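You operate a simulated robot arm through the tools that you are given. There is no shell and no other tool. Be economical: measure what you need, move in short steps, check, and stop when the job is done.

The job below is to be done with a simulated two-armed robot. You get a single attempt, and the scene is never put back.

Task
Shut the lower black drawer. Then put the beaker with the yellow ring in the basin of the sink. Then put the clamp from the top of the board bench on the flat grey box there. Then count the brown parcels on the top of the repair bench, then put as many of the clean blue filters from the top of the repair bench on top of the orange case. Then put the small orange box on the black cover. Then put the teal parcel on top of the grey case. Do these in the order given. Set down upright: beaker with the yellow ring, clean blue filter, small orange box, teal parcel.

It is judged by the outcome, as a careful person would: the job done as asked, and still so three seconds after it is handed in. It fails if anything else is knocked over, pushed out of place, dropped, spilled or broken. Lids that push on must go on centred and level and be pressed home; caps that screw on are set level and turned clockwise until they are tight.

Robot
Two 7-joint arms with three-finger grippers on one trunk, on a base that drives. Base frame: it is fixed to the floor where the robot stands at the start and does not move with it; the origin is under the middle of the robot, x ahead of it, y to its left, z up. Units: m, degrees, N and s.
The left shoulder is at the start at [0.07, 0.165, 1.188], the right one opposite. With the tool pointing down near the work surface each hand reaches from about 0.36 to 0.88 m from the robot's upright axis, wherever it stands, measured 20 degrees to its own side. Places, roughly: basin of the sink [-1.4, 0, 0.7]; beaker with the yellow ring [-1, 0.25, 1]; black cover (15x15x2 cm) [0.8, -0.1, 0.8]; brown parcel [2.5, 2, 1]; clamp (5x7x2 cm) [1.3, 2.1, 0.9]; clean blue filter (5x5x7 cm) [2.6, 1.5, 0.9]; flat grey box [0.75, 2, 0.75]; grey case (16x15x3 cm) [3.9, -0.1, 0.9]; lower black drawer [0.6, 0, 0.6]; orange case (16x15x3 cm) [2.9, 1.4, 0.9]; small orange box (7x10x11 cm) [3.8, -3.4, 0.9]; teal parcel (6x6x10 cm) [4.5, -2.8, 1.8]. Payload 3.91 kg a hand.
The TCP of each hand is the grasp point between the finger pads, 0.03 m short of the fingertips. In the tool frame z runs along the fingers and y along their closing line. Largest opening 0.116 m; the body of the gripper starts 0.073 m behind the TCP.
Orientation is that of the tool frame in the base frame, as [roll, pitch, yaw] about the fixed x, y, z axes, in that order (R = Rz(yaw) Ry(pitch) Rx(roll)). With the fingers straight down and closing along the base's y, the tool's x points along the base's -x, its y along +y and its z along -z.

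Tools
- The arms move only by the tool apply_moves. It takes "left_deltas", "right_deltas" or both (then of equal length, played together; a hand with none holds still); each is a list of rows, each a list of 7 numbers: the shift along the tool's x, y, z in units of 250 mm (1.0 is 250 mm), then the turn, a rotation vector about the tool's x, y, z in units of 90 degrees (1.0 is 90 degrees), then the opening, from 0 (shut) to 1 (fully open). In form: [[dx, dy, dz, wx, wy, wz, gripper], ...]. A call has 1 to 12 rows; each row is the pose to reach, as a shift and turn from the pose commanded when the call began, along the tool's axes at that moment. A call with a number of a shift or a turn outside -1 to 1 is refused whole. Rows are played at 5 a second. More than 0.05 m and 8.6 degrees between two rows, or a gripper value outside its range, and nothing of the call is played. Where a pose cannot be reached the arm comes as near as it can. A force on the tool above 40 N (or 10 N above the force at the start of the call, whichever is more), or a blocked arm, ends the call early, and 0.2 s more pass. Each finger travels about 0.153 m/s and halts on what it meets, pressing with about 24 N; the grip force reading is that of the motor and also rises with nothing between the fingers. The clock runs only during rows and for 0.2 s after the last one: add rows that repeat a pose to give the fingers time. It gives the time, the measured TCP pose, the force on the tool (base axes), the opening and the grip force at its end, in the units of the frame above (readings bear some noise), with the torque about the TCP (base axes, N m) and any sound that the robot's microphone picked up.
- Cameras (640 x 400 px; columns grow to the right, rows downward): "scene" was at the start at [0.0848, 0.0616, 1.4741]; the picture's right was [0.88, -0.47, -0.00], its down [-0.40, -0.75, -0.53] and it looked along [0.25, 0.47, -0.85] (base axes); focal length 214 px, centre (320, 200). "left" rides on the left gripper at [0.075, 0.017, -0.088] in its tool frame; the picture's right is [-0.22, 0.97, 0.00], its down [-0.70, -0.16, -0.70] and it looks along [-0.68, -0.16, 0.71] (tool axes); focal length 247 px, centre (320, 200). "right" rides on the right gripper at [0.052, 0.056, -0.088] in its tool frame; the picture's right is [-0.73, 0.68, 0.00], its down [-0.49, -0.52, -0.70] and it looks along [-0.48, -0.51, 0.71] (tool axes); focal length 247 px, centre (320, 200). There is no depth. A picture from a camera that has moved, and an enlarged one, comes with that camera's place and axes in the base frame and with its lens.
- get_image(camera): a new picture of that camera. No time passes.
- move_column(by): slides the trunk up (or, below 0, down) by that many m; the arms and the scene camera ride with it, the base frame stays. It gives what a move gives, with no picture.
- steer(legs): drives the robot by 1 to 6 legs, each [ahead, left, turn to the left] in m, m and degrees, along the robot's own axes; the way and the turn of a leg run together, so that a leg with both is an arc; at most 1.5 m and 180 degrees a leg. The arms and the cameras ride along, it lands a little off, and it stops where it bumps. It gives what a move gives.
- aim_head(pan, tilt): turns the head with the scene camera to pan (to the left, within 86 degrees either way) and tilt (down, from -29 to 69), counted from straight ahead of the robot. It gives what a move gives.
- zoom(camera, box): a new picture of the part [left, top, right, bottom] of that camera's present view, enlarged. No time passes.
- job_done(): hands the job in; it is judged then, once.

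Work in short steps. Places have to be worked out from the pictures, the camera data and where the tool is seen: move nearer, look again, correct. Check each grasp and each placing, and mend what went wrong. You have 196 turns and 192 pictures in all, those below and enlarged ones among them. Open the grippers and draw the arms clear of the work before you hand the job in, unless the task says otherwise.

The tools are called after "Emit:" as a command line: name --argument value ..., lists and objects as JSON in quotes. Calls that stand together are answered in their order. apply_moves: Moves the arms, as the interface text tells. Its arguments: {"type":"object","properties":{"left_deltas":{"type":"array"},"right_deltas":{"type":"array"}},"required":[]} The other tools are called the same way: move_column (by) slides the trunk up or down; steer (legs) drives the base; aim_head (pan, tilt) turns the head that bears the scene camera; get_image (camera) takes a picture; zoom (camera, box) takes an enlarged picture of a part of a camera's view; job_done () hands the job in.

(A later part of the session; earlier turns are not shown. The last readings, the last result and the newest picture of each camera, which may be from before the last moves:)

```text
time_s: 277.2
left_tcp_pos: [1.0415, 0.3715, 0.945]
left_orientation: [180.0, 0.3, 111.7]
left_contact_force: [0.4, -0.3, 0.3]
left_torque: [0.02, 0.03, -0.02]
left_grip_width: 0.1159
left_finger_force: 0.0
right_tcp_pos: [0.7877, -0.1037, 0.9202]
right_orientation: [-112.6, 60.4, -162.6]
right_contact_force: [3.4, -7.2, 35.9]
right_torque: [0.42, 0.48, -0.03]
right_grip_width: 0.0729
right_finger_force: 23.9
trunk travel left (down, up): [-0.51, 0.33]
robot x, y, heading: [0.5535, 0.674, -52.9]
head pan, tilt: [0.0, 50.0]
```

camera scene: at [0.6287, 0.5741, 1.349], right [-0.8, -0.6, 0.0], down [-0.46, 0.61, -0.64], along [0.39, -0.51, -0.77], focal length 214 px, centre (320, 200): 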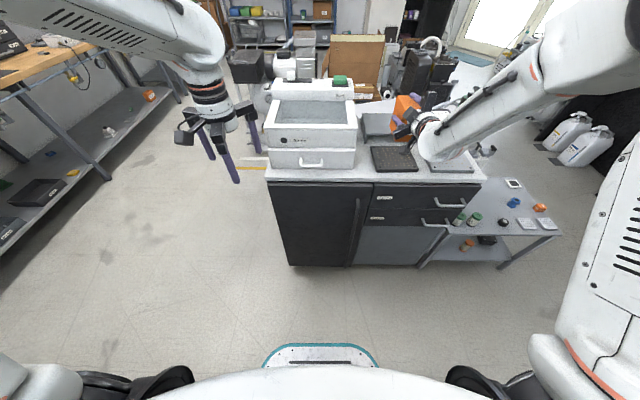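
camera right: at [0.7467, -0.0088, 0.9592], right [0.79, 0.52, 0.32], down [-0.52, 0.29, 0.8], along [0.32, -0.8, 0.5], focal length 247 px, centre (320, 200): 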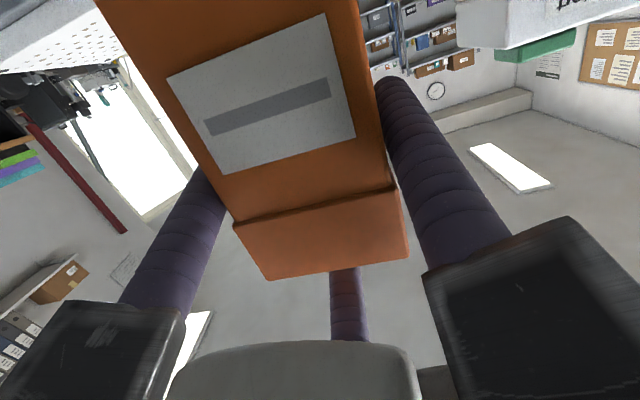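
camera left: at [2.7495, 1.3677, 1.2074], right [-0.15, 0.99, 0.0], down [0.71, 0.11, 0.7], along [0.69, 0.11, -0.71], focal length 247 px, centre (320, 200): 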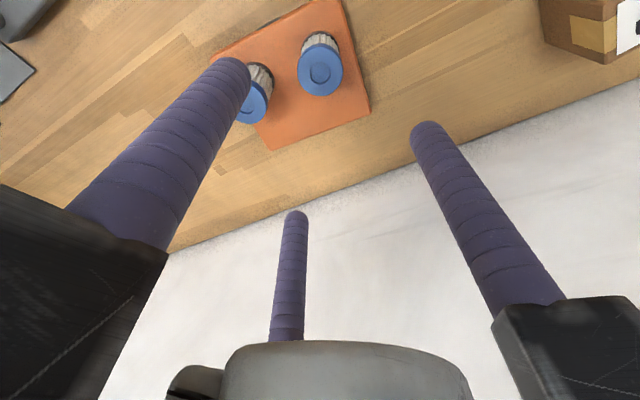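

Firm contact at the box's front bottom edge. I ease up 2 mm to relieve it and look before releasing.

Emit:
apply_moves --right_deltas '[[-0.02, -0.01, -0.0046, 0, 0, 0, 0.4], [-0.02, -0.01, -0.0046, 0, 0, 0, 0.4]]'

Emit:
zoom --camera "scene" --box '[360, 80, 450, 160]'

Emit:
get_image --camera "right"

```text
time_s: 277.8
left_tcp_pos: [1.042, 0.3708, 0.9449]
left_orientation: [179.9, 0.1, 111.8]
left_contact_force: [0.4, 0.6, 0.6]
left_torque: [0.01, -0.02, -0.01]
left_grip_width: 0.1157
left_finger_force: 0.1
right_tcp_pos: [0.7886, -0.1048, 0.9216]
right_orientation: [-113.7, 60.2, -163.5]
right_contact_force: [6.1, -5.0, 21.6]
right_torque: [-0.44, -0.52, 0.02]
right_grip_width: 0.073
right_finger_force: 24.0
trunk travel left (down, up): [-0.51, 0.33]
robot x, y, heading: [0.5491, 0.6742, -52.7]
head pan, tilt: [0.0, 50.0]
```

```text
5.00 times, centred on (405, 120) of scene
camera zoom: at [0.629, 0.5763, 1.2691], right [-0.8, -0.6, 0.0], down [-0.46, 0.61, -0.64], along [0.39, -0.51, -0.77], focal length 1072 px, centre (-105, 600)
```

zoom: 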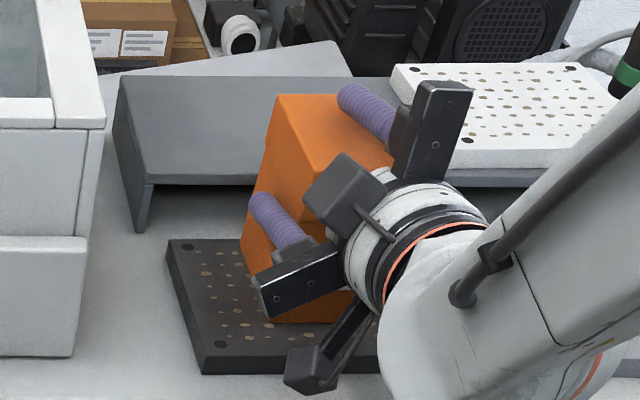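

```text
45 pictures are left
camera right: at [0.7464, -0.0079, 0.8676], right [0.79, 0.52, 0.32], down [-0.52, 0.29, 0.8], along [0.32, -0.8, 0.5], focal length 247 px, centre (320, 200)
```

right: 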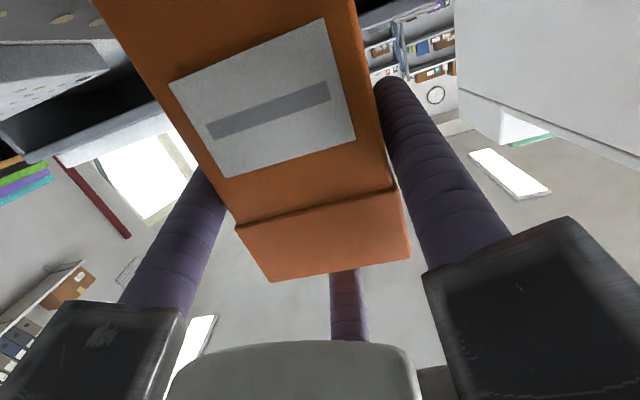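

The box sits flat but ~1.6 cm too far back on the cover. I lift slightly, shift it 1.8 cm toward me and 0.8 cm left, and lower again.

Emit:
apply_moves --right_deltas '[[-0.042, -0.022, -0.01, 0, 0, 0, 0.4], [-0.044, 0.0, -0.05, 0, 0, 0, 0.4], [-0.044, 0.013, -0.08, 0, 0, 0, 0.4], [-0.023, 0.024, -0.0755, 0, 0, 0, 0.4], [-0.009, 0.031, -0.072, 0, 0, 0, 0.4], [-0.003, 0.034, -0.071, 0, 0, 0, 0.4]]'

Emit:
zoom --camera "scene" --box '[360, 80, 450, 160]'

```text
time_s: 279.2
left_tcp_pos: [1.041, 0.371, 0.9436]
left_orientation: [179.9, 0.2, 111.7]
left_contact_force: [-0.3, 0.4, 0.2]
left_torque: [0.01, -0.03, 0.0]
left_grip_width: 0.1159
left_finger_force: 0.0
right_tcp_pos: [0.7832, -0.0872, 0.9205]
right_orientation: [-113.6, 60.1, -163.6]
right_contact_force: [-1.8, 2.3, 7.9]
right_torque: [0.36, 0.43, -0.03]
right_grip_width: 0.0734
right_finger_force: 24.3
trunk travel left (down, up): [-0.51, 0.33]
robot x, y, heading: [0.553, 0.6778, -52.9]
head pan, tilt: [0.0, 50.0]
```

```text
5.00 times, centred on (405, 120) of scene
camera zoom: at [0.6285, 0.5754, 1.2693], right [-0.8, -0.6, 0.0], down [-0.46, 0.61, -0.64], along [0.39, -0.51, -0.77], focal length 1072 px, centre (-105, 600)
```

zoom: 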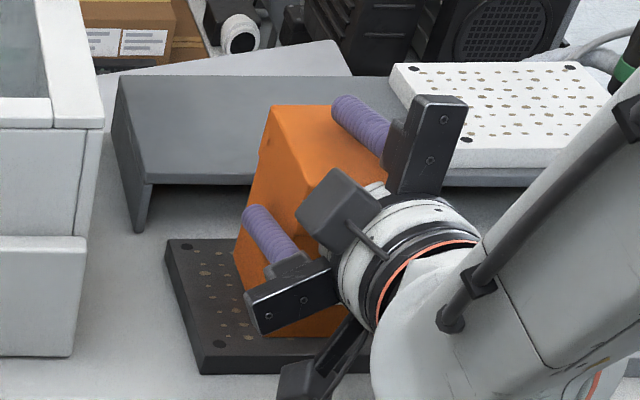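

Now well placed. I open fully and raise the hand straight up over the box with the trunk.

Emit:
apply_moves --right_deltas '[[0, 0, 0, 0, 0, 0, 0.6], [0, 0, 0, 0, 0, 0, 0.8], [0, 0, 0, 0, 0, 0, 1], [0, 0, 0, 0, 0, 0, 1]]'

Emit:
get_image --camera "right"

```text
time_s: 280.2
left_tcp_pos: [1.0425, 0.3701, 0.9427]
left_orientation: [180.0, 0.0, 111.7]
left_contact_force: [-0.1, 0.0, 0.0]
left_torque: [-0.03, 0.01, 0.0]
left_grip_width: 0.1159
left_finger_force: 0.0
right_tcp_pos: [0.784, -0.0864, 0.9194]
right_orientation: [-114.1, 60.1, -164.0]
right_contact_force: [0.3, 0.6, 0.1]
right_torque: [-0.01, 0.0, 0.01]
right_grip_width: 0.1159
right_finger_force: 0.1
trunk travel left (down, up): [-0.51, 0.33]
robot x, y, heading: [0.5519, 0.6749, -52.8]
head pan, tilt: [0.0, 50.0]
```

```text
43 pictures are left
camera right: at [0.7424, 0.0094, 0.8656], right [0.79, 0.52, 0.32], down [-0.52, 0.29, 0.8], along [0.32, -0.8, 0.5], focal length 247 px, centre (320, 200)
```

right: 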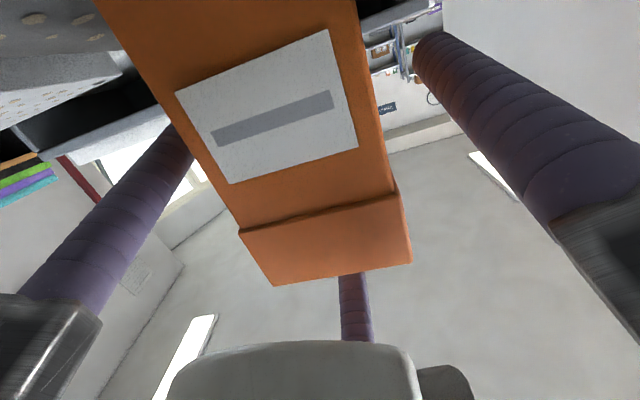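

Emit:
move_column --by 0.32

Emit:
zoom --camera "scene" --box '[340, 130, 490, 250]'

```text
time_s: 283.4
left_tcp_pos: [1.0421, 0.3696, 1.2627]
left_orientation: [-180.0, 0.1, 111.7]
left_contact_force: [0.2, -1.0, -0.3]
left_torque: [0.04, -0.01, 0.03]
left_grip_width: 0.1162
left_finger_force: 0.0
right_tcp_pos: [0.784, -0.0849, 1.2387]
right_orientation: [-114.2, 60.1, -163.9]
right_contact_force: [0.5, 0.0, -0.1]
right_torque: [-0.02, 0.0, 0.02]
right_grip_width: 0.1162
right_finger_force: 0.0
trunk travel left (down, up): [-0.83, 0.01]
robot x, y, heading: [0.5487, 0.6726, -53.1]
head pan, tilt: [0.0, 50.0]
```

```text
3.33 times, centred on (415, 190) of scene
camera zoom: at [0.6289, 0.574, 1.5889], right [-0.8, -0.6, 0.0], down [-0.46, 0.61, -0.64], along [0.39, -0.51, -0.77], focal length 715 px, centre (3, 233)
```

zoom: 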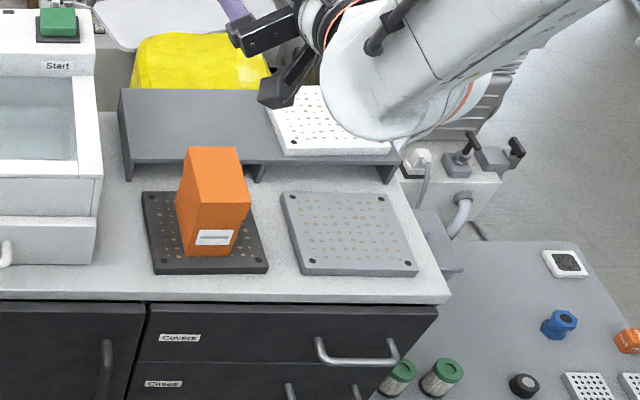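

The orange box stands upright on the black cover. Next the teal parcel on the grey rack's top shelf: I drive back along the known route.

Emit:
steer --legs '[[0.72, 1.2, 0], [0.5, 0, 0], [1.3, 0, 0], [1.1, 0, 0]]'

Emit:
aim_head --pan 0 --tilt 5

Emit:
get_image --camera "scene"

```text
time_s: 304.4
left_tcp_pos: [4.2695, -1.6967, 1.2641]
left_orientation: [180.0, 0.1, 114.1]
left_contact_force: [0.2, 0.0, 0.4]
left_torque: [-0.01, -0.02, -0.01]
left_grip_width: 0.1159
left_finger_force: 0.2
right_tcp_pos: [4.0321, -2.1641, 1.2387]
right_orientation: [-114.0, 60.0, -161.4]
right_contact_force: [0.2, -0.5, -0.2]
right_torque: [-0.01, -0.02, 0.01]
right_grip_width: 0.1161
right_finger_force: 0.1
trunk travel left (down, up): [-0.83, 0.01]
robot x, y, heading: [3.7685, -1.4149, -50.3]
head pan, tilt: [0.0, 50.0]
```

```text
time_s: 305.6
left_tcp_pos: [4.2697, -1.6981, 1.2616]
left_orientation: [180.0, 0.1, 114.2]
left_contact_force: [0.5, -0.4, 0.4]
left_torque: [0.0, -0.01, 0.0]
left_grip_width: 0.116
left_finger_force: 0.2
right_tcp_pos: [4.0317, -2.1648, 1.2392]
right_orientation: [-114.1, 60.1, -161.4]
right_contact_force: [-0.1, -0.5, 0.8]
right_torque: [0.0, 0.02, 0.0]
right_grip_width: 0.1159
right_finger_force: 0.2
trunk travel left (down, up): [-0.83, 0.01]
robot x, y, heading: [3.7599, -1.4132, -50.3]
head pan, tilt: [0.0, 5.0]
```

```text
41 pictures are left
camera scene: at [3.8573, -1.5229, 1.6588], right [-0.77, -0.64, 0.0], down [-0.06, 0.07, -1.0], along [0.64, -0.77, -0.09], focal length 214 px, centre (320, 200)
```

scene: 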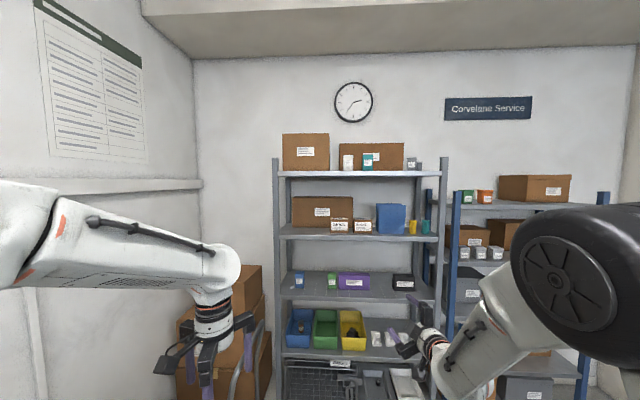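

Emit:
zoom --camera "scene" --box '[320, 130, 430, 190]'

```text
5.82 times, centred on (375, 160) of scene
camera zoom: at [3.8573, -1.5229, 1.6588], right [-0.77, -0.64, 0.0], down [-0.06, 0.07, -1.0], along [0.64, -0.77, -0.09], focal length 1248 px, centre (0, 433)
```

zoom: 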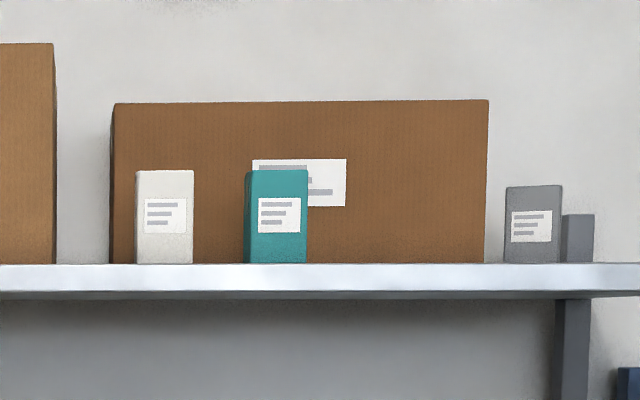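

Teal parcel front centre ≈ (4.49, -2.75), shelf z≈1.72. I correct my heading and raise the right hand by 0.5 m here in the clear.

Emit:
steer --legs '[[0, 0, -2.8]]'

Emit:
apply_moves --right_deltas '[[-0.144, -0.076, -0.034, 0, 0, 0, 1], [-0.289, -0.152, -0.068, 0, 0, 0, 1], [-0.433, -0.228, -0.101, 0, 0, 0, 1], [-0.578, -0.303, -0.135, 0, 0, 0, 1], [-0.722, -0.379, -0.169, 0, 0, 0, 1], [-0.867, -0.455, -0.203, 0, 0, 0, 1]]'

Emit:
apply_moves --right_deltas '[[-0.144, -0.076, -0.034, 0.01, -0.02, 0, 1], [-0.289, -0.152, -0.068, 0.02, -0.04, 0, 1], [-0.433, -0.228, -0.101, 0.03, -0.06, 0, 1], [-0.578, -0.303, -0.135, 0.04, -0.08, 0, 1], [-0.722, -0.379, -0.169, 0.052, -0.098, 0, 1], [-0.867, -0.455, -0.203, 0.052, -0.098, 0, 1]]'

Emit:
get_image --camera "scene"

```text
time_s: 306.4
left_tcp_pos: [4.2564, -1.7198, 1.2641]
left_orientation: [-179.8, 0.1, 111.5]
left_contact_force: [0.7, -0.4, 0.8]
left_torque: [-0.02, 0.05, 0.01]
left_grip_width: 0.1161
left_finger_force: 0.1
right_tcp_pos: [3.9977, -2.1753, 1.2378]
right_orientation: [-114.0, 60.0, -164.1]
right_contact_force: [-0.2, -0.3, 0.0]
right_torque: [0.01, 0.0, -0.03]
right_grip_width: 0.1162
right_finger_force: 0.1
trunk travel left (down, up): [-0.83, 0.01]
robot x, y, heading: [3.7632, -1.4113, -53.1]
head pan, tilt: [0.0, 5.0]
```

```text
time_s: 307.8
left_tcp_pos: [4.2577, -1.7192, 1.2631]
left_orientation: [-179.9, 0.1, 111.4]
left_contact_force: [0.6, 0.3, 0.2]
left_torque: [-0.03, 0.05, -0.03]
left_grip_width: 0.1159
left_finger_force: 0.0
right_tcp_pos: [3.9948, -2.1743, 1.4924]
right_orientation: [-111.3, 57.1, -161.5]
right_contact_force: [1.1, 0.7, -1.3]
right_torque: [-0.04, -0.12, -0.12]
right_grip_width: 0.1162
right_finger_force: 0.0
trunk travel left (down, up): [-0.83, 0.01]
robot x, y, heading: [3.7654, -1.4172, -53.1]
head pan, tilt: [0.0, 5.0]
```

```text
time_s: 309.2
left_tcp_pos: [4.2555, -1.7234, 1.2633]
left_orientation: [179.8, 0.0, 111.3]
left_contact_force: [0.2, 0.2, -0.3]
left_torque: [0.01, -0.03, 0.0]
left_grip_width: 0.1159
left_finger_force: 0.0
right_tcp_pos: [3.9754, -2.1835, 1.744]
right_orientation: [-92.1, 64.6, -145.0]
right_contact_force: [-0.2, -0.7, 0.4]
right_torque: [0.02, 0.02, 0.0]
right_grip_width: 0.1158
right_finger_force: 0.0
trunk travel left (down, up): [-0.83, 0.01]
robot x, y, heading: [3.7615, -1.4124, -53.2]
head pan, tilt: [0.0, 5.0]
```

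```text
39 pictures are left
camera scene: at [3.8509, -1.5281, 1.6588], right [-0.8, -0.6, 0.0], down [-0.05, 0.07, -1.0], along [0.6, -0.8, -0.09], focal length 214 px, centre (320, 200)
```

scene: 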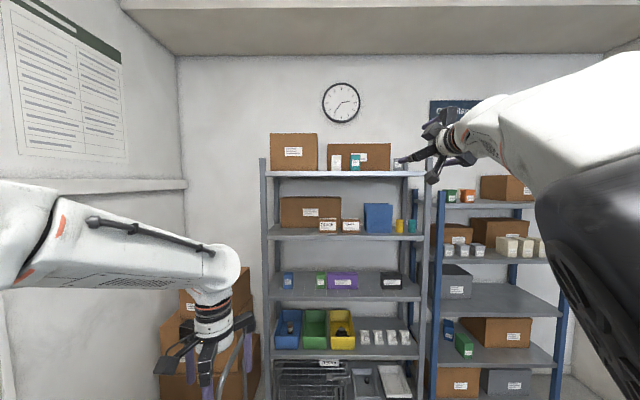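

The hand is level, pointing at the rack. I raise 5 cm more, then drive left 7 cm and ahead 0.5 m.

Emit:
apply_moves --right_deltas '[[-0.1, -0.045, 0, 0, 0, 0, 1], [-0.191, -0.091, 0, 0, 0, 0, 1], [-0.191, -0.091, 0, 0, 0, 0, 1]]'

Emit:
steer --legs '[[0.5, 0.073, 0]]'

Emit:
get_image --camera "right"

Emit:
zoom --camera "scene" --box '[310, 80, 470, 190]'

```text
time_s: 310.2
left_tcp_pos: [4.2555, -1.7219, 1.2631]
left_orientation: [180.0, 0.0, 111.5]
left_contact_force: [1.1, -0.2, 0.5]
left_torque: [0.02, -0.06, 0.01]
left_grip_width: 0.1159
left_finger_force: 0.0
right_tcp_pos: [3.958, -2.1922, 1.7979]
right_orientation: [-92.1, 65.9, -145.7]
right_contact_force: [-0.2, -0.5, 0.0]
right_torque: [-0.01, -0.01, 0.03]
right_grip_width: 0.1164
right_finger_force: 0.2
trunk travel left (down, up): [-0.83, 0.01]
robot x, y, heading: [3.7664, -1.4121, -53.0]
head pan, tilt: [0.0, 5.0]
stopped in row 3 (right hand): the arm was blocked; the commanded pose is now the measured one
```

```text
time_s: 313.1
left_tcp_pos: [4.6164, -2.0624, 1.2644]
left_orientation: [179.9, 0.1, 112.3]
left_contact_force: [-0.1, 0.7, -0.2]
left_torque: [-0.02, 0.02, 0.0]
left_grip_width: 0.1162
left_finger_force: 0.1
right_tcp_pos: [4.3272, -2.5361, 1.7996]
right_orientation: [-92.0, 65.9, -144.8]
right_contact_force: [-0.1, -0.1, 0.6]
right_torque: [0.0, 0.02, -0.03]
right_grip_width: 0.1161
right_finger_force: 0.0
trunk travel left (down, up): [-0.83, 0.01]
robot x, y, heading: [4.1233, -1.763, -52.2]
head pan, tilt: [0.0, 5.0]
```

```text
38 pictures are left
camera right: at [4.2968, -2.4472, 1.7297], right [0.74, 0.55, 0.39], down [-0.64, 0.38, 0.67], along [0.22, -0.74, 0.63], focal length 247 px, centre (320, 200)
```

right: 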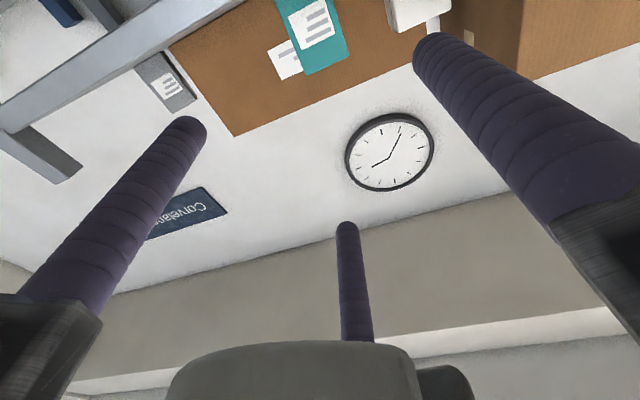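

```text
3.64 times, centred on (390, 135) of scene
camera zoom: at [4.2106, -1.8729, 1.6591], right [-0.79, -0.61, 0.0], down [-0.05, 0.07, -1.0], along [0.61, -0.79, -0.09], focal length 780 px, centre (66, 436)
```

zoom: 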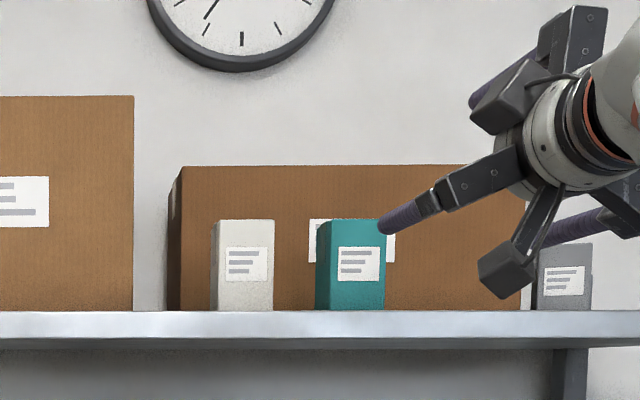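

The parcel's top edge triangulates to (4.467,-2.778)–(4.526,-2.755), z 1.82, so it is turned about 9° from the rack. I turn the base -8.8° to match, then shift left and forward to a standoff.

Emit:
steer --legs '[[0, 0, -8.8], [0, 0.153, 0], [0.16, 0, 0]]'

Emit:
get_image --camera "right"

Emit:
zoom --camera "scene" --box '[310, 60, 470, 190]'

```text
time_s: 315.2
left_tcp_pos: [4.699, -2.0611, 1.2625]
left_orientation: [-179.9, 0.0, 103.5]
left_contact_force: [0.2, 0.1, -0.6]
left_torque: [-0.02, 0.07, 0.0]
left_grip_width: 0.1161
left_finger_force: 0.2
right_tcp_pos: [4.34, -2.4868, 1.7993]
right_orientation: [-92.2, 65.9, -153.8]
right_contact_force: [1.2, 0.5, 0.7]
right_torque: [0.03, -0.01, -0.08]
right_grip_width: 0.1156
right_finger_force: 0.1
trunk travel left (down, up): [-0.83, 0.01]
robot x, y, heading: [4.2503, -1.6903, -61.0]
head pan, tilt: [0.0, 5.0]
stopped in leg 2: the robot was blocked; the commanded pose is now the measured one
```

```text
36 pictures are left
camera right: at [4.3236, -2.3939, 1.7299], right [0.81, 0.43, 0.39], down [-0.57, 0.48, 0.67], along [0.1, -0.77, 0.63], focal length 247 px, centre (320, 200)
```

right: 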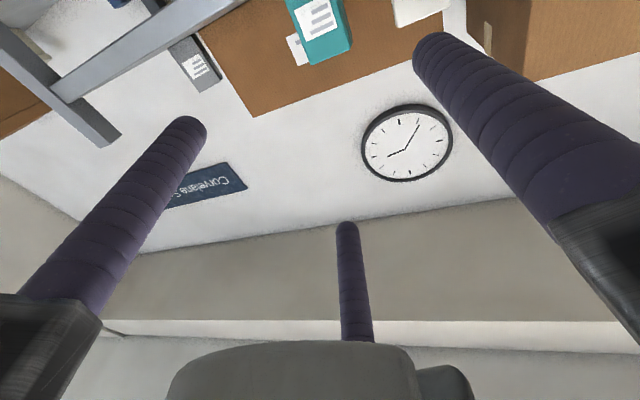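

```text
3.08 times, centred on (390, 125) of scene
camera zoom: at [4.3278, -1.8118, 1.6589], right [-0.87, -0.48, 0.0], down [-0.05, 0.07, -1.0], along [0.48, -0.87, -0.09], focal length 660 px, centre (105, 431)
```

zoom: 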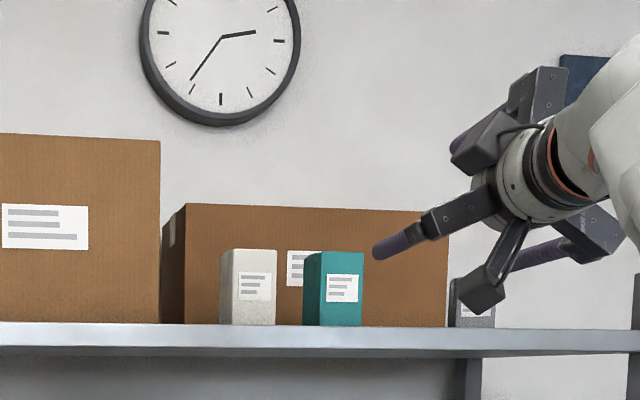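

Something blocked the base near the end of the left shift. I look down to the left.

Emit:
aim_head --pan 60 --tilt 50

Emit:
get_image --camera "scene"

```text
time_s: 316.6
left_tcp_pos: [4.6958, -2.0638, 1.2634]
left_orientation: [180.0, 0.0, 103.4]
left_contact_force: [0.0, 0.6, 0.5]
left_torque: [0.03, 0.02, 0.01]
left_grip_width: 0.1157
left_finger_force: 0.0
right_tcp_pos: [4.3347, -2.489, 1.798]
right_orientation: [-92.2, 66.0, -153.9]
right_contact_force: [0.2, 0.0, 0.0]
right_torque: [0.02, 0.01, -0.02]
right_grip_width: 0.1161
right_finger_force: 0.1
trunk travel left (down, up): [-0.83, 0.01]
robot x, y, heading: [4.2519, -1.69, -61.2]
head pan, tilt: [60.0, 50.0]
```

```text
34 pictures are left
camera scene: at [4.3565, -1.7354, 1.589], right [-0.02, -1.0, 0.0], down [-0.77, 0.01, -0.64], along [0.64, -0.01, -0.77], focal length 214 px, centre (320, 200)
```

scene: 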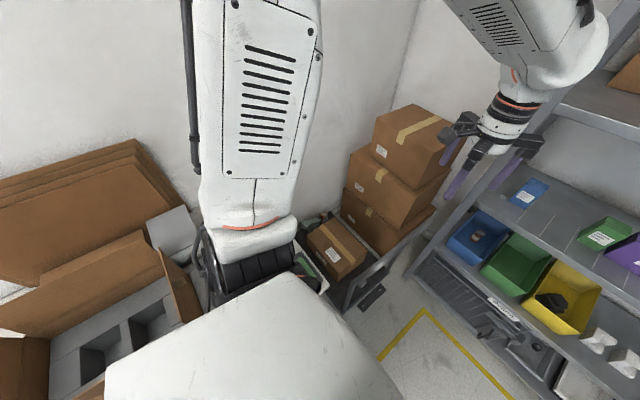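

The base met the bench on my left; nothing moved. I shift the base 0.13 m right and move the arm 0.12 m left instead, keeping clear of bench and trolley.

Emit:
steer --legs '[[0, -0.13, 0]]'

Emit:
apply_moves --right_deltas '[[-0.05, 0.11, -0.002, 0, 0, 0, 1], [-0.1, 0.22, -0.004, 0, 0, 0, 1], [-0.147, 0.33, -0.006, 0, 0, 0, 1], [-0.195, 0.439, -0.008, 0, 0, 0, 1]]'

```text
time_s: 317.8
left_tcp_pos: [4.5867, -2.1238, 1.2628]
left_orientation: [-179.9, 0.0, 103.7]
left_contact_force: [-0.8, 0.7, 0.6]
left_torque: [0.02, 0.04, 0.05]
left_grip_width: 0.1159
left_finger_force: 0.1
right_tcp_pos: [4.2294, -2.5506, 1.7982]
right_orientation: [-92.2, 65.9, -153.6]
right_contact_force: [0.0, 0.4, 0.4]
right_torque: [0.02, -0.04, -0.02]
right_grip_width: 0.1161
right_finger_force: 0.0
trunk travel left (down, up): [-0.83, 0.01]
robot x, y, heading: [4.1424, -1.7499, -60.9]
head pan, tilt: [60.0, 50.0]
```

```text
time_s: 319.0
left_tcp_pos: [4.5854, -2.1244, 1.2632]
left_orientation: [179.8, 0.0, 103.7]
left_contact_force: [-1.1, 0.2, -1.3]
left_torque: [0.02, -0.01, 0.03]
left_grip_width: 0.116
left_finger_force: 0.1
right_tcp_pos: [4.2955, -2.5183, 1.7957]
right_orientation: [-94.0, 69.1, -156.6]
right_contact_force: [0.0, -0.1, 0.3]
right_torque: [0.0, 0.01, -0.03]
right_grip_width: 0.1161
right_finger_force: 0.1
trunk travel left (down, up): [-0.83, 0.01]
robot x, y, heading: [4.1382, -1.7489, -60.8]
head pan, tilt: [60.0, 50.0]
stopped in row 4 (right hand): the arm was blocked; the commanded pose is now the measured one
```

I compensate with the base: turn left 3.5°, which lines the hand up with the parcel, then advance 0.2 m to a standoff.

Emit:
steer --legs '[[0, 0, 3.5], [0.2, -0.007, 0]]'

Emit:
get_image --camera "right"

Emit:
aim_head --pan -10 --tilt -5

Emit:
get_image --camera "scene"

```text
time_s: 321.1
left_tcp_pos: [4.7063, -2.2707, 1.2654]
left_orientation: [180.0, 0.2, 106.9]
left_contact_force: [-1.1, 1.3, 0.0]
left_torque: [-0.04, -0.03, -0.01]
left_grip_width: 0.116
left_finger_force: 0.0
right_tcp_pos: [4.4384, -2.6781, 1.7982]
right_orientation: [-93.4, 69.1, -152.7]
right_contact_force: [-0.6, -0.4, -0.9]
right_torque: [0.01, -0.01, 0.01]
right_grip_width: 0.116
right_finger_force: 0.0
trunk travel left (down, up): [-0.83, 0.01]
robot x, y, heading: [4.2436, -1.9317, -57.6]
head pan, tilt: [60.0, 50.0]
```

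```text
33 pictures are left
camera right: at [4.4219, -2.5833, 1.7311], right [0.78, 0.45, 0.44], down [-0.62, 0.43, 0.66], along [0.1, -0.78, 0.61], focal length 247 px, centre (320, 200)
```

right: 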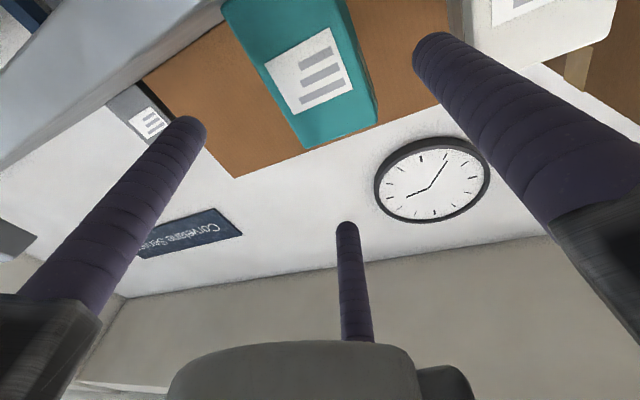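

```text
time_s: 322.5
left_tcp_pos: [4.7087, -2.2738, 1.2634]
left_orientation: [180.0, 0.0, 107.0]
left_contact_force: [-0.7, -0.4, -0.1]
left_torque: [0.05, 0.01, 0.01]
left_grip_width: 0.1161
left_finger_force: 0.1
right_tcp_pos: [4.443, -2.6827, 1.7954]
right_orientation: [-94.0, 69.2, -153.3]
right_contact_force: [0.8, 0.2, -0.2]
right_torque: [-0.02, 0.01, 0.03]
right_grip_width: 0.1158
right_finger_force: 0.1
trunk travel left (down, up): [-0.83, 0.01]
robot x, y, heading: [4.2417, -1.9274, -57.5]
head pan, tilt: [-10.0, -5.0]
```

```text
32 pictures are left
camera scene: at [4.3062, -2.0526, 1.6745], right [-0.92, -0.38, 0.0], down [0.03, -0.08, -1.0], along [0.38, -0.92, 0.09], focal length 214 px, centre (320, 200)
```

scene: 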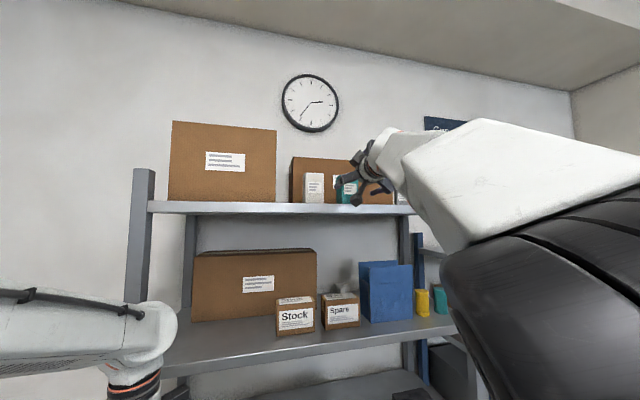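

The closer view shows the parcel nearly square to the rack (heading ≈ -52°). I back 5 cm, turn left 5° and shift right 7.5 cm to align.

Emit:
steer --legs '[[-0.05, 0, 0], [0, 0, 5], [0, -0.075, 0]]'

Emit:
get_image --camera "right"

```text
time_s: 324.6
left_tcp_pos: [4.659, -2.2294, 1.2626]
left_orientation: [-179.6, 0.0, 112.1]
left_contact_force: [1.1, 0.3, -0.2]
left_torque: [-0.03, 0.07, 0.01]
left_grip_width: 0.116
left_finger_force: 0.0
right_tcp_pos: [4.4299, -2.6579, 1.7968]
right_orientation: [-93.8, 68.8, -148.1]
right_contact_force: [1.3, -0.1, 0.4]
right_torque: [-0.01, 0.0, -0.06]
right_grip_width: 0.116
right_finger_force: 0.1
trunk travel left (down, up): [-0.83, 0.01]
robot x, y, heading: [4.155, -1.9303, -52.6]
head pan, tilt: [-10.0, -5.0]
```

```text
31 pictures are left
camera right: at [4.4046, -2.5662, 1.7298], right [0.74, 0.51, 0.44], down [-0.65, 0.38, 0.66], along [0.17, -0.77, 0.61], focal length 247 px, centre (320, 200)
```

right: 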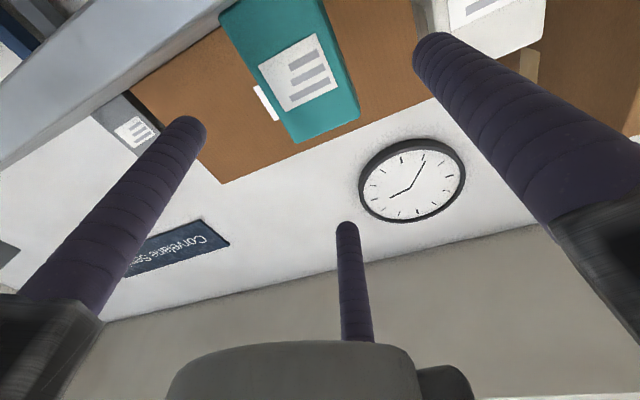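

Squarely facing now. The wrist camera rides low, so I raise the trunk its last 1 cm, shift 1.4 cm right and check alignment at half distance.

Emit:
move_column --by 0.01

Emit:
steer --legs '[[0, -0.014, 0], [0.06, -0.002, 0]]'

Emit:
get_image --camera "right"

```text
time_s: 325.1
left_tcp_pos: [4.656, -2.2289, 1.2745]
left_orientation: [-179.8, 0.1, 112.2]
left_contact_force: [0.3, 0.9, 0.8]
left_torque: [-0.02, 0.01, -0.03]
left_grip_width: 0.1161
left_finger_force: 0.0
right_tcp_pos: [4.4257, -2.6597, 1.807]
right_orientation: [-93.7, 69.1, -148.0]
right_contact_force: [0.2, 0.8, -0.2]
right_torque: [0.03, -0.01, -0.05]
right_grip_width: 0.1159
right_finger_force: 0.0
trunk travel left (down, up): [-0.84, 0.0]
robot x, y, heading: [4.1574, -1.9315, -52.3]
head pan, tilt: [-10.0, -5.0]
```

```text
time_s: 326.5
left_tcp_pos: [4.6717, -2.2806, 1.2778]
left_orientation: [179.8, 0.6, 112.2]
left_contact_force: [-1.0, -0.2, 0.2]
left_torque: [-0.09, -0.08, 0.04]
left_grip_width: 0.1159
left_finger_force: 0.1
right_tcp_pos: [4.4364, -2.7085, 1.8119]
right_orientation: [-92.1, 69.2, -146.7]
right_contact_force: [-0.9, 1.8, 1.1]
right_torque: [0.02, 0.02, 0.01]
right_grip_width: 0.116
right_finger_force: 0.0
trunk travel left (down, up): [-0.84, 0.0]
robot x, y, heading: [4.1789, -1.9901, -52.3]
head pan, tilt: [-10.0, -5.0]
```

```text
30 pictures are left
camera right: at [4.4124, -2.6159, 1.7458], right [0.73, 0.52, 0.44], down [-0.66, 0.38, 0.65], along [0.17, -0.77, 0.62], focal length 247 px, centre (320, 200)
```

right: 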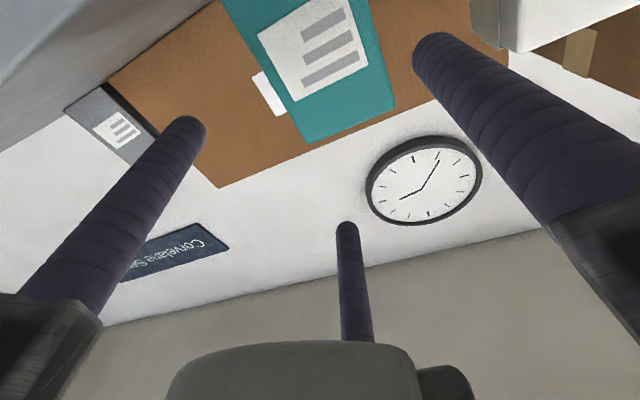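

At this range the parcel is 17 mm left of the hand axis (4 mm wanted). I shift left 1.2 cm and advance the last 7.9 cm.

Emit:
steer --legs '[[0, 0.012, 0], [0.079, -0.003, 0]]'

Emit:
get_image --camera "right"

```text
time_s: 327.9
left_tcp_pos: [4.7291, -2.3443, 1.2743]
left_orientation: [179.9, 0.1, 112.1]
left_contact_force: [-0.3, -0.9, -0.2]
left_torque: [0.01, -0.02, -0.01]
left_grip_width: 0.1157
left_finger_force: 0.1
right_tcp_pos: [4.4977, -2.7745, 1.8069]
right_orientation: [-93.6, 69.3, -147.9]
right_contact_force: [0.2, -0.2, 0.0]
right_torque: [0.0, -0.01, 0.02]
right_grip_width: 0.1159
right_finger_force: 0.0
trunk travel left (down, up): [-0.84, 0.0]
robot x, y, heading: [4.2355, -2.0441, -52.8]
head pan, tilt: [-10.0, -5.0]
```

```text
29 pictures are left
camera right: at [4.4727, -2.6825, 1.74], right [0.74, 0.51, 0.44], down [-0.66, 0.37, 0.66], along [0.17, -0.77, 0.61], focal length 247 px, centre (320, 200)
```

right: 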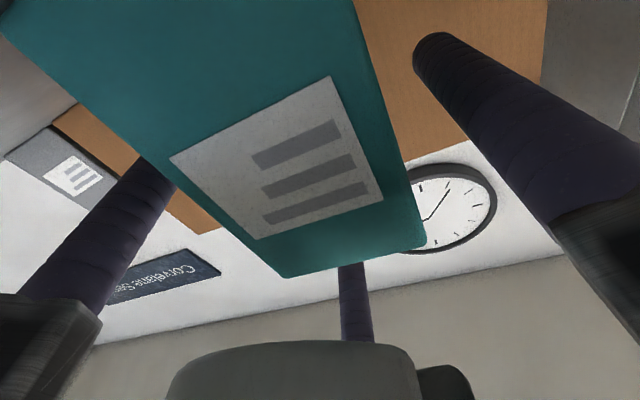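

The parcel is between the fingers with no contact forces. I close.

Emit:
apply_moves --right_deltas '[[0, 0, 0, 0, 0, 0, 0.8], [0, 0, 0, 0, 0, 0, 0.65], [0, 0, 0, 0, 0, 0, 0.5], [0, 0, 0, 0, 0, 0, 0.4], [0, 0, 0, 0, 0, 0, 0.4]]'

Emit:
get_image --camera "right"

```text
time_s: 329.1
left_tcp_pos: [4.729, -2.345, 1.2745]
left_orientation: [180.0, 0.0, 112.0]
left_contact_force: [0.0, -0.2, -0.1]
left_torque: [0.0, 0.0, 0.02]
left_grip_width: 0.1161
left_finger_force: 0.0
right_tcp_pos: [4.4971, -2.7759, 1.8079]
right_orientation: [-93.4, 69.3, -147.8]
right_contact_force: [-0.4, -2.8, 9.9]
right_torque: [0.2, -0.15, -0.01]
right_grip_width: 0.0721
right_finger_force: 24.0
trunk travel left (down, up): [-0.84, 0.0]
robot x, y, heading: [4.2382, -2.0415, -52.7]
head pan, tilt: [-10.0, -5.0]
```

```text
28 pictures are left
camera right: at [4.4721, -2.6829, 1.7407], right [0.74, 0.51, 0.44], down [-0.66, 0.38, 0.65], along [0.17, -0.77, 0.61], focal length 247 px, centre (320, 200)
```

right: 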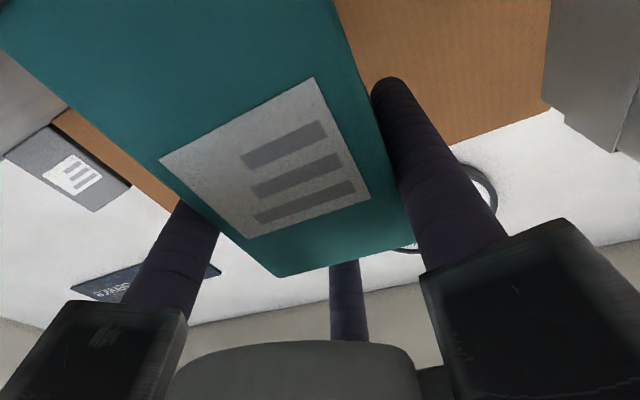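

Gripped (0.072). I lift 2 cm with the arm and check.

Emit:
apply_moves --right_deltas '[[-0.037, -0.0145, -0.001, 0, 0, 0, 0.4], [-0.075, -0.029, -0.002, 0, 0, 0, 0.4], [-0.075, -0.029, -0.002, 0, 0, 0, 0.4]]'

Emit:
get_image --camera "right"

```text
time_s: 329.9
left_tcp_pos: [4.7308, -2.346, 1.2742]
left_orientation: [-180.0, 0.1, 112.2]
left_contact_force: [-0.4, 0.2, 0.1]
left_torque: [0.04, -0.02, 0.0]
left_grip_width: 0.1157
left_finger_force: 0.1
right_tcp_pos: [4.4835, -2.782, 1.8331]
right_orientation: [-92.5, 70.8, -147.2]
right_contact_force: [-0.1, -0.3, -1.8]
right_torque: [0.01, 0.02, -0.01]
right_grip_width: 0.0721
right_finger_force: 23.7
trunk travel left (down, up): [-0.84, 0.0]
robot x, y, heading: [4.2354, -2.0393, -52.5]
head pan, tilt: [-10.0, -5.0]
```

```text
27 pictures are left
camera right: at [4.4602, -2.6881, 1.7662], right [0.73, 0.51, 0.47], down [-0.67, 0.37, 0.64], along [0.15, -0.78, 0.61], focal length 247 px, centre (320, 200)
```

right: 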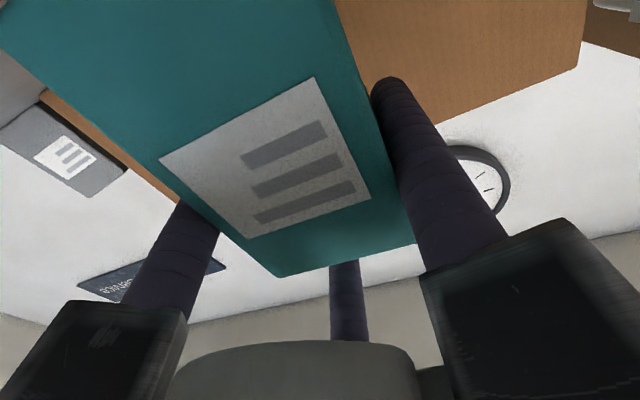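

Held and lifted. I back straight out 0.4 m and lower the arm to carrying height.

Emit:
steer --legs '[[-0.4, 0, 0]]'

Emit:
apply_moves --right_deltas '[[0.155, 0.06, 0.005, 0, 0, 0, 0.4], [0.31, 0.12, 0.01, 0, 0, 0, 0.4], [0.465, 0.18, 0.015, 0, 0, 0, 0.4], [0.62, 0.24, 0.02, 0, 0, 0, 0.4], [0.775, 0.3, 0.025, 0, 0, 0, 0.4], [0.93, 0.36, 0.03, 0, 0, 0, 0.4]]'

Emit:
apply_moves --right_deltas '[[0.155, 0.06, 0.005, 0, 0, 0, 0.4], [0.31, 0.12, 0.01, 0, 0, 0, 0.4], [0.465, 0.18, 0.015, 0, 0, 0, 0.4], [0.62, 0.24, 0.02, 0, 0, 0, 0.4], [0.775, 0.3, 0.025, 0, 0, 0, 0.4], [0.93, 0.36, 0.03, 0, 0, 0, 0.4]]'

Emit:
get_image --camera "right"

```text
time_s: 332.4
left_tcp_pos: [4.4841, -2.0251, 1.2726]
left_orientation: [180.0, 0.1, 112.0]
left_contact_force: [0.2, 0.4, 0.0]
left_torque: [0.01, 0.02, -0.04]
left_grip_width: 0.1161
left_finger_force: 0.1
right_tcp_pos: [4.2378, -2.4673, 1.8248]
right_orientation: [-94.6, 70.7, -149.6]
right_contact_force: [0.0, -0.6, -0.8]
right_torque: [0.01, 0.0, -0.01]
right_grip_width: 0.0722
right_finger_force: 24.3
trunk travel left (down, up): [-0.84, 0.0]
robot x, y, heading: [3.9908, -1.7199, -52.4]
head pan, tilt: [-10.0, -5.0]
```

```text
time_s: 334.0
left_tcp_pos: [4.4833, -2.0246, 1.2751]
left_orientation: [180.0, 0.0, 112.0]
left_contact_force: [0.0, -0.7, -0.4]
left_torque: [0.0, -0.01, 0.0]
left_grip_width: 0.1159
left_finger_force: 0.0
right_tcp_pos: [4.2243, -2.4865, 1.5679]
right_orientation: [-97.5, 73.8, -153.3]
right_contact_force: [-0.5, 0.4, -1.8]
right_torque: [-0.01, 0.01, 0.03]
right_grip_width: 0.0719
right_finger_force: 23.5
right hand out of reach, approached as far as the arm can: row 3, 4, 5, 6
trunk travel left (down, up): [-0.84, 0.0]
robot x, y, heading: [3.9909, -1.7225, -52.5]
head pan, tilt: [-10.0, -5.0]
stopped in row 6 (right hand): the arm was blocked; the commanded pose is now the measured one
```

```text
time_s: 335.6
left_tcp_pos: [4.4822, -2.023, 1.274]
left_orientation: [179.9, 0.1, 111.9]
left_contact_force: [0.2, 0.7, 0.4]
left_torque: [-0.01, -0.02, 0.01]
left_grip_width: 0.1161
left_finger_force: 0.0
right_tcp_pos: [4.2169, -2.4912, 1.3367]
right_orientation: [-94.8, 78.3, -152.9]
right_contact_force: [0.6, 0.3, -2.3]
right_torque: [-0.03, 0.04, -0.03]
right_grip_width: 0.072
right_finger_force: 23.7
trunk travel left (down, up): [-0.84, 0.0]
robot x, y, heading: [3.9904, -1.7209, -52.9]
head pan, tilt: [-10.0, -5.0]
stopped in row 6 (right hand): the arm was blocked; the commanded pose is now the measured one
```

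```text
26 pictures are left
camera right: at [4.2066, -2.3919, 1.2746], right [0.7, 0.42, 0.58], down [-0.71, 0.37, 0.59], along [0.04, -0.83, 0.56], focal length 247 px, centre (320, 200)
```

right: 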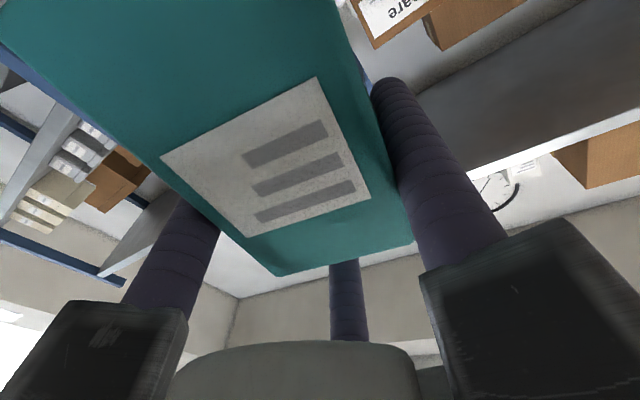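

The tool has rolled ~9° at the arm's limit; lower down there is room again. I lower 8 cm and roll back 9° to make the parcel upright.

Emit:
apply_moves --right_deltas '[[0.1, 0.02, 0.002, 0, 0, 0, 0.4], [0.2, 0.04, 0.004, 0, 0, -0.03, 0.4], [0.313, 0.065, 0.005, 0, 0, -0.065, 0.4], [0.313, 0.065, 0.005, 0, 0, -0.1, 0.4], [0.313, 0.065, 0.005, 0, 0, -0.1, 0.4]]'

```text
time_s: 336.8
left_tcp_pos: [4.4826, -2.0245, 1.2747]
left_orientation: [179.9, 0.0, 112.0]
left_contact_force: [1.1, -0.1, -0.9]
left_torque: [0.02, 0.01, 0.02]
left_grip_width: 0.1161
left_finger_force: 0.0
right_tcp_pos: [4.2022, -2.4999, 1.2537]
right_orientation: [-93.7, 71.4, -153.3]
right_contact_force: [-0.1, 0.3, -2.0]
right_torque: [-0.03, 0.0, -0.01]
right_grip_width: 0.0722
right_finger_force: 23.8
trunk travel left (down, up): [-0.84, 0.0]
robot x, y, heading: [3.9901, -1.7217, -52.6]
head pan, tilt: [-10.0, -5.0]
```

Nearly upright (2° left). I back up the aisle 1.5 m and look left at the bench with the grey case.

Emit:
steer --legs '[[-1.5, 0, 0]]'

Emit:
aim_head --pan 75 --tilt 30

Emit:
get_image --camera "scene"

```text
time_s: 344.2
left_tcp_pos: [3.5621, -0.8285, 1.2738]
left_orientation: [180.0, 0.0, 113.4]
left_contact_force: [0.3, 0.1, 0.0]
left_torque: [-0.01, 0.02, 0.01]
left_grip_width: 0.116
left_finger_force: 0.1
right_tcp_pos: [3.293, -1.3117, 1.2493]
right_orientation: [-94.9, 71.0, -153.1]
right_contact_force: [-0.4, 0.0, -1.2]
right_torque: [-0.02, 0.0, 0.0]
right_grip_width: 0.0718
right_finger_force: 24.1
trunk travel left (down, up): [-0.84, 0.0]
robot x, y, heading: [3.0581, -0.5394, -51.1]
head pan, tilt: [-10.0, -5.0]
```

```text
time_s: 345.8
left_tcp_pos: [3.5616, -0.8295, 1.2735]
left_orientation: [180.0, 0.0, 113.3]
left_contact_force: [-0.4, 0.6, -0.3]
left_torque: [-0.02, 0.02, 0.01]
left_grip_width: 0.1158
left_finger_force: 0.0
right_tcp_pos: [3.2915, -1.3143, 1.2482]
right_orientation: [-95.1, 71.4, -153.5]
right_contact_force: [0.2, -0.2, -1.4]
right_torque: [-0.06, 0.0, 0.03]
right_grip_width: 0.0717
right_finger_force: 24.2
trunk travel left (down, up): [-0.84, 0.0]
robot x, y, heading: [3.0627, -0.5376, -51.2]
head pan, tilt: [75.0, 30.0]
```

```text
25 pictures are left
camera scene: at [3.1774, -0.5405, 1.6285], right [0.4, -0.92, 0.0], down [-0.46, -0.2, -0.87], along [0.79, 0.35, -0.5], focal length 214 px, centre (320, 200)
```

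scene: 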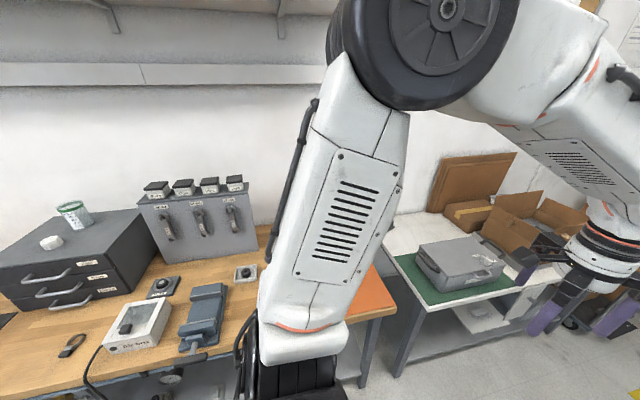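

The grey case is hidden behind my left arm. The hands are above everything on this bench, so I turn left to face it.

Emit:
steer --legs '[[0, 0, 88]]'

Emit:
aim_head --pan 0 --tilt 45

Emit:
get_image --camera "scene"

```text
time_s: 350.0
left_tcp_pos: [3.3753, -0.0498, 1.2738]
left_orientation: [179.8, 0.0, -159.1]
left_contact_force: [-0.2, 0.3, 0.8]
left_torque: [0.01, -0.01, 0.02]
left_grip_width: 0.1159
left_finger_force: 0.0
right_tcp_pos: [3.8473, -0.3428, 1.2499]
right_orientation: [-95.1, 71.3, -66.0]
right_contact_force: [-0.1, 0.5, -2.3]
right_torque: [-0.02, 0.01, 0.03]
right_grip_width: 0.0715
right_finger_force: 23.8
trunk travel left (down, up): [-0.84, 0.0]
robot x, y, heading: [3.0624, -0.5431, 36.2]
head pan, tilt: [75.0, 30.0]
```

```text
time_s: 351.4
left_tcp_pos: [3.3753, -0.0503, 1.274]
left_orientation: [-180.0, 0.1, -159.1]
left_contact_force: [0.0, 0.5, 0.6]
left_torque: [0.01, 0.03, 0.02]
left_grip_width: 0.1159
left_finger_force: 0.0
right_tcp_pos: [3.8476, -0.3447, 1.2493]
right_orientation: [-95.1, 71.4, -66.1]
right_contact_force: [0.2, -0.5, -1.0]
right_torque: [0.02, -0.04, 0.01]
right_grip_width: 0.0714
right_finger_force: 24.4
trunk travel left (down, up): [-0.84, 0.0]
robot x, y, heading: [3.0595, -0.536, 36.1]
head pan, tilt: [0.0, 45.0]
```

```text
24 pictures are left
camera scene: at [3.1694, -0.4593, 1.6059], right [0.59, -0.81, 0.0], down [-0.57, -0.42, -0.71], along [0.57, 0.42, -0.71], focal length 214 px, centre (320, 200)
```

scene: 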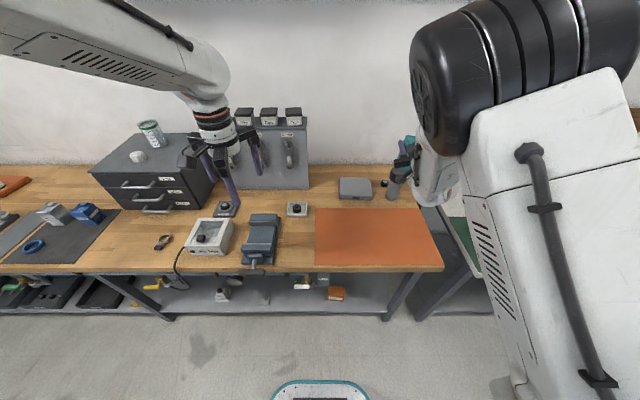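

The grey case is at about (3.92, -0.12). I zoom to fix its outline.

Emit:
zoom --camera "scene" --box '[300, 150, 430, 230]'

```text
4.92 times, centred on (365, 190) of scene
camera zoom: at [3.1694, -0.4593, 1.6059], right [0.59, -0.81, 0.0], down [-0.57, -0.42, -0.71], along [0.57, 0.42, -0.71], focal length 1056 px, centre (98, 249)
```

zoom: 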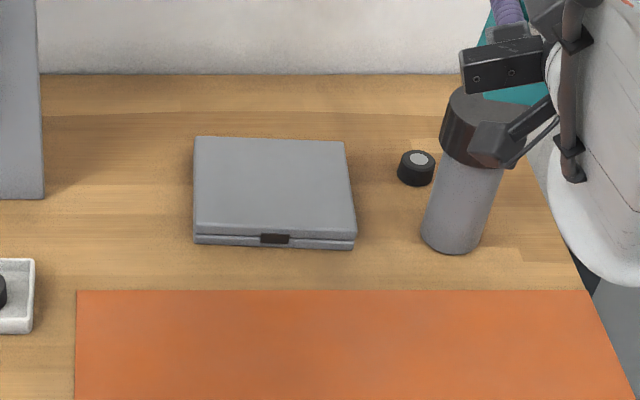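

A tall canister stands to the right; staying high, I drive left 0.133 m first, then ahead 0.19 m to hover over the case centre (3.924, -0.124).

Emit:
steer --legs '[[0, 0.133, 0], [0.192, 0, 0]]'

Emit:
get_image --camera "scene"

```text
time_s: 353.9
left_tcp_pos: [3.4448, 0.165, 1.2757]
left_orientation: [179.9, 0.2, -159.1]
left_contact_force: [-1.1, -1.0, 1.3]
left_torque: [0.03, -0.04, 0.02]
left_grip_width: 0.116
left_finger_force: 0.0
right_tcp_pos: [3.9184, -0.1271, 1.2509]
right_orientation: [-94.6, 71.6, -65.7]
right_contact_force: [0.4, -0.4, -1.2]
right_torque: [-0.02, 0.01, 0.03]
right_grip_width: 0.0715
right_finger_force: 23.9
trunk travel left (down, up): [-0.84, 0.0]
robot x, y, heading: [3.1321, -0.3167, 36.1]
head pan, tilt: [0.0, 45.0]
```

```text
22 pictures are left
camera scene: at [3.2402, -0.2451, 1.6063], right [0.59, -0.81, 0.0], down [-0.57, -0.42, -0.71], along [0.57, 0.42, -0.71], focal length 214 px, centre (320, 200)
```

scene: 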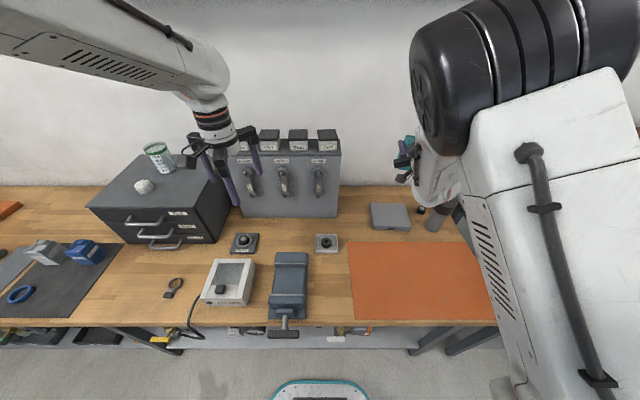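

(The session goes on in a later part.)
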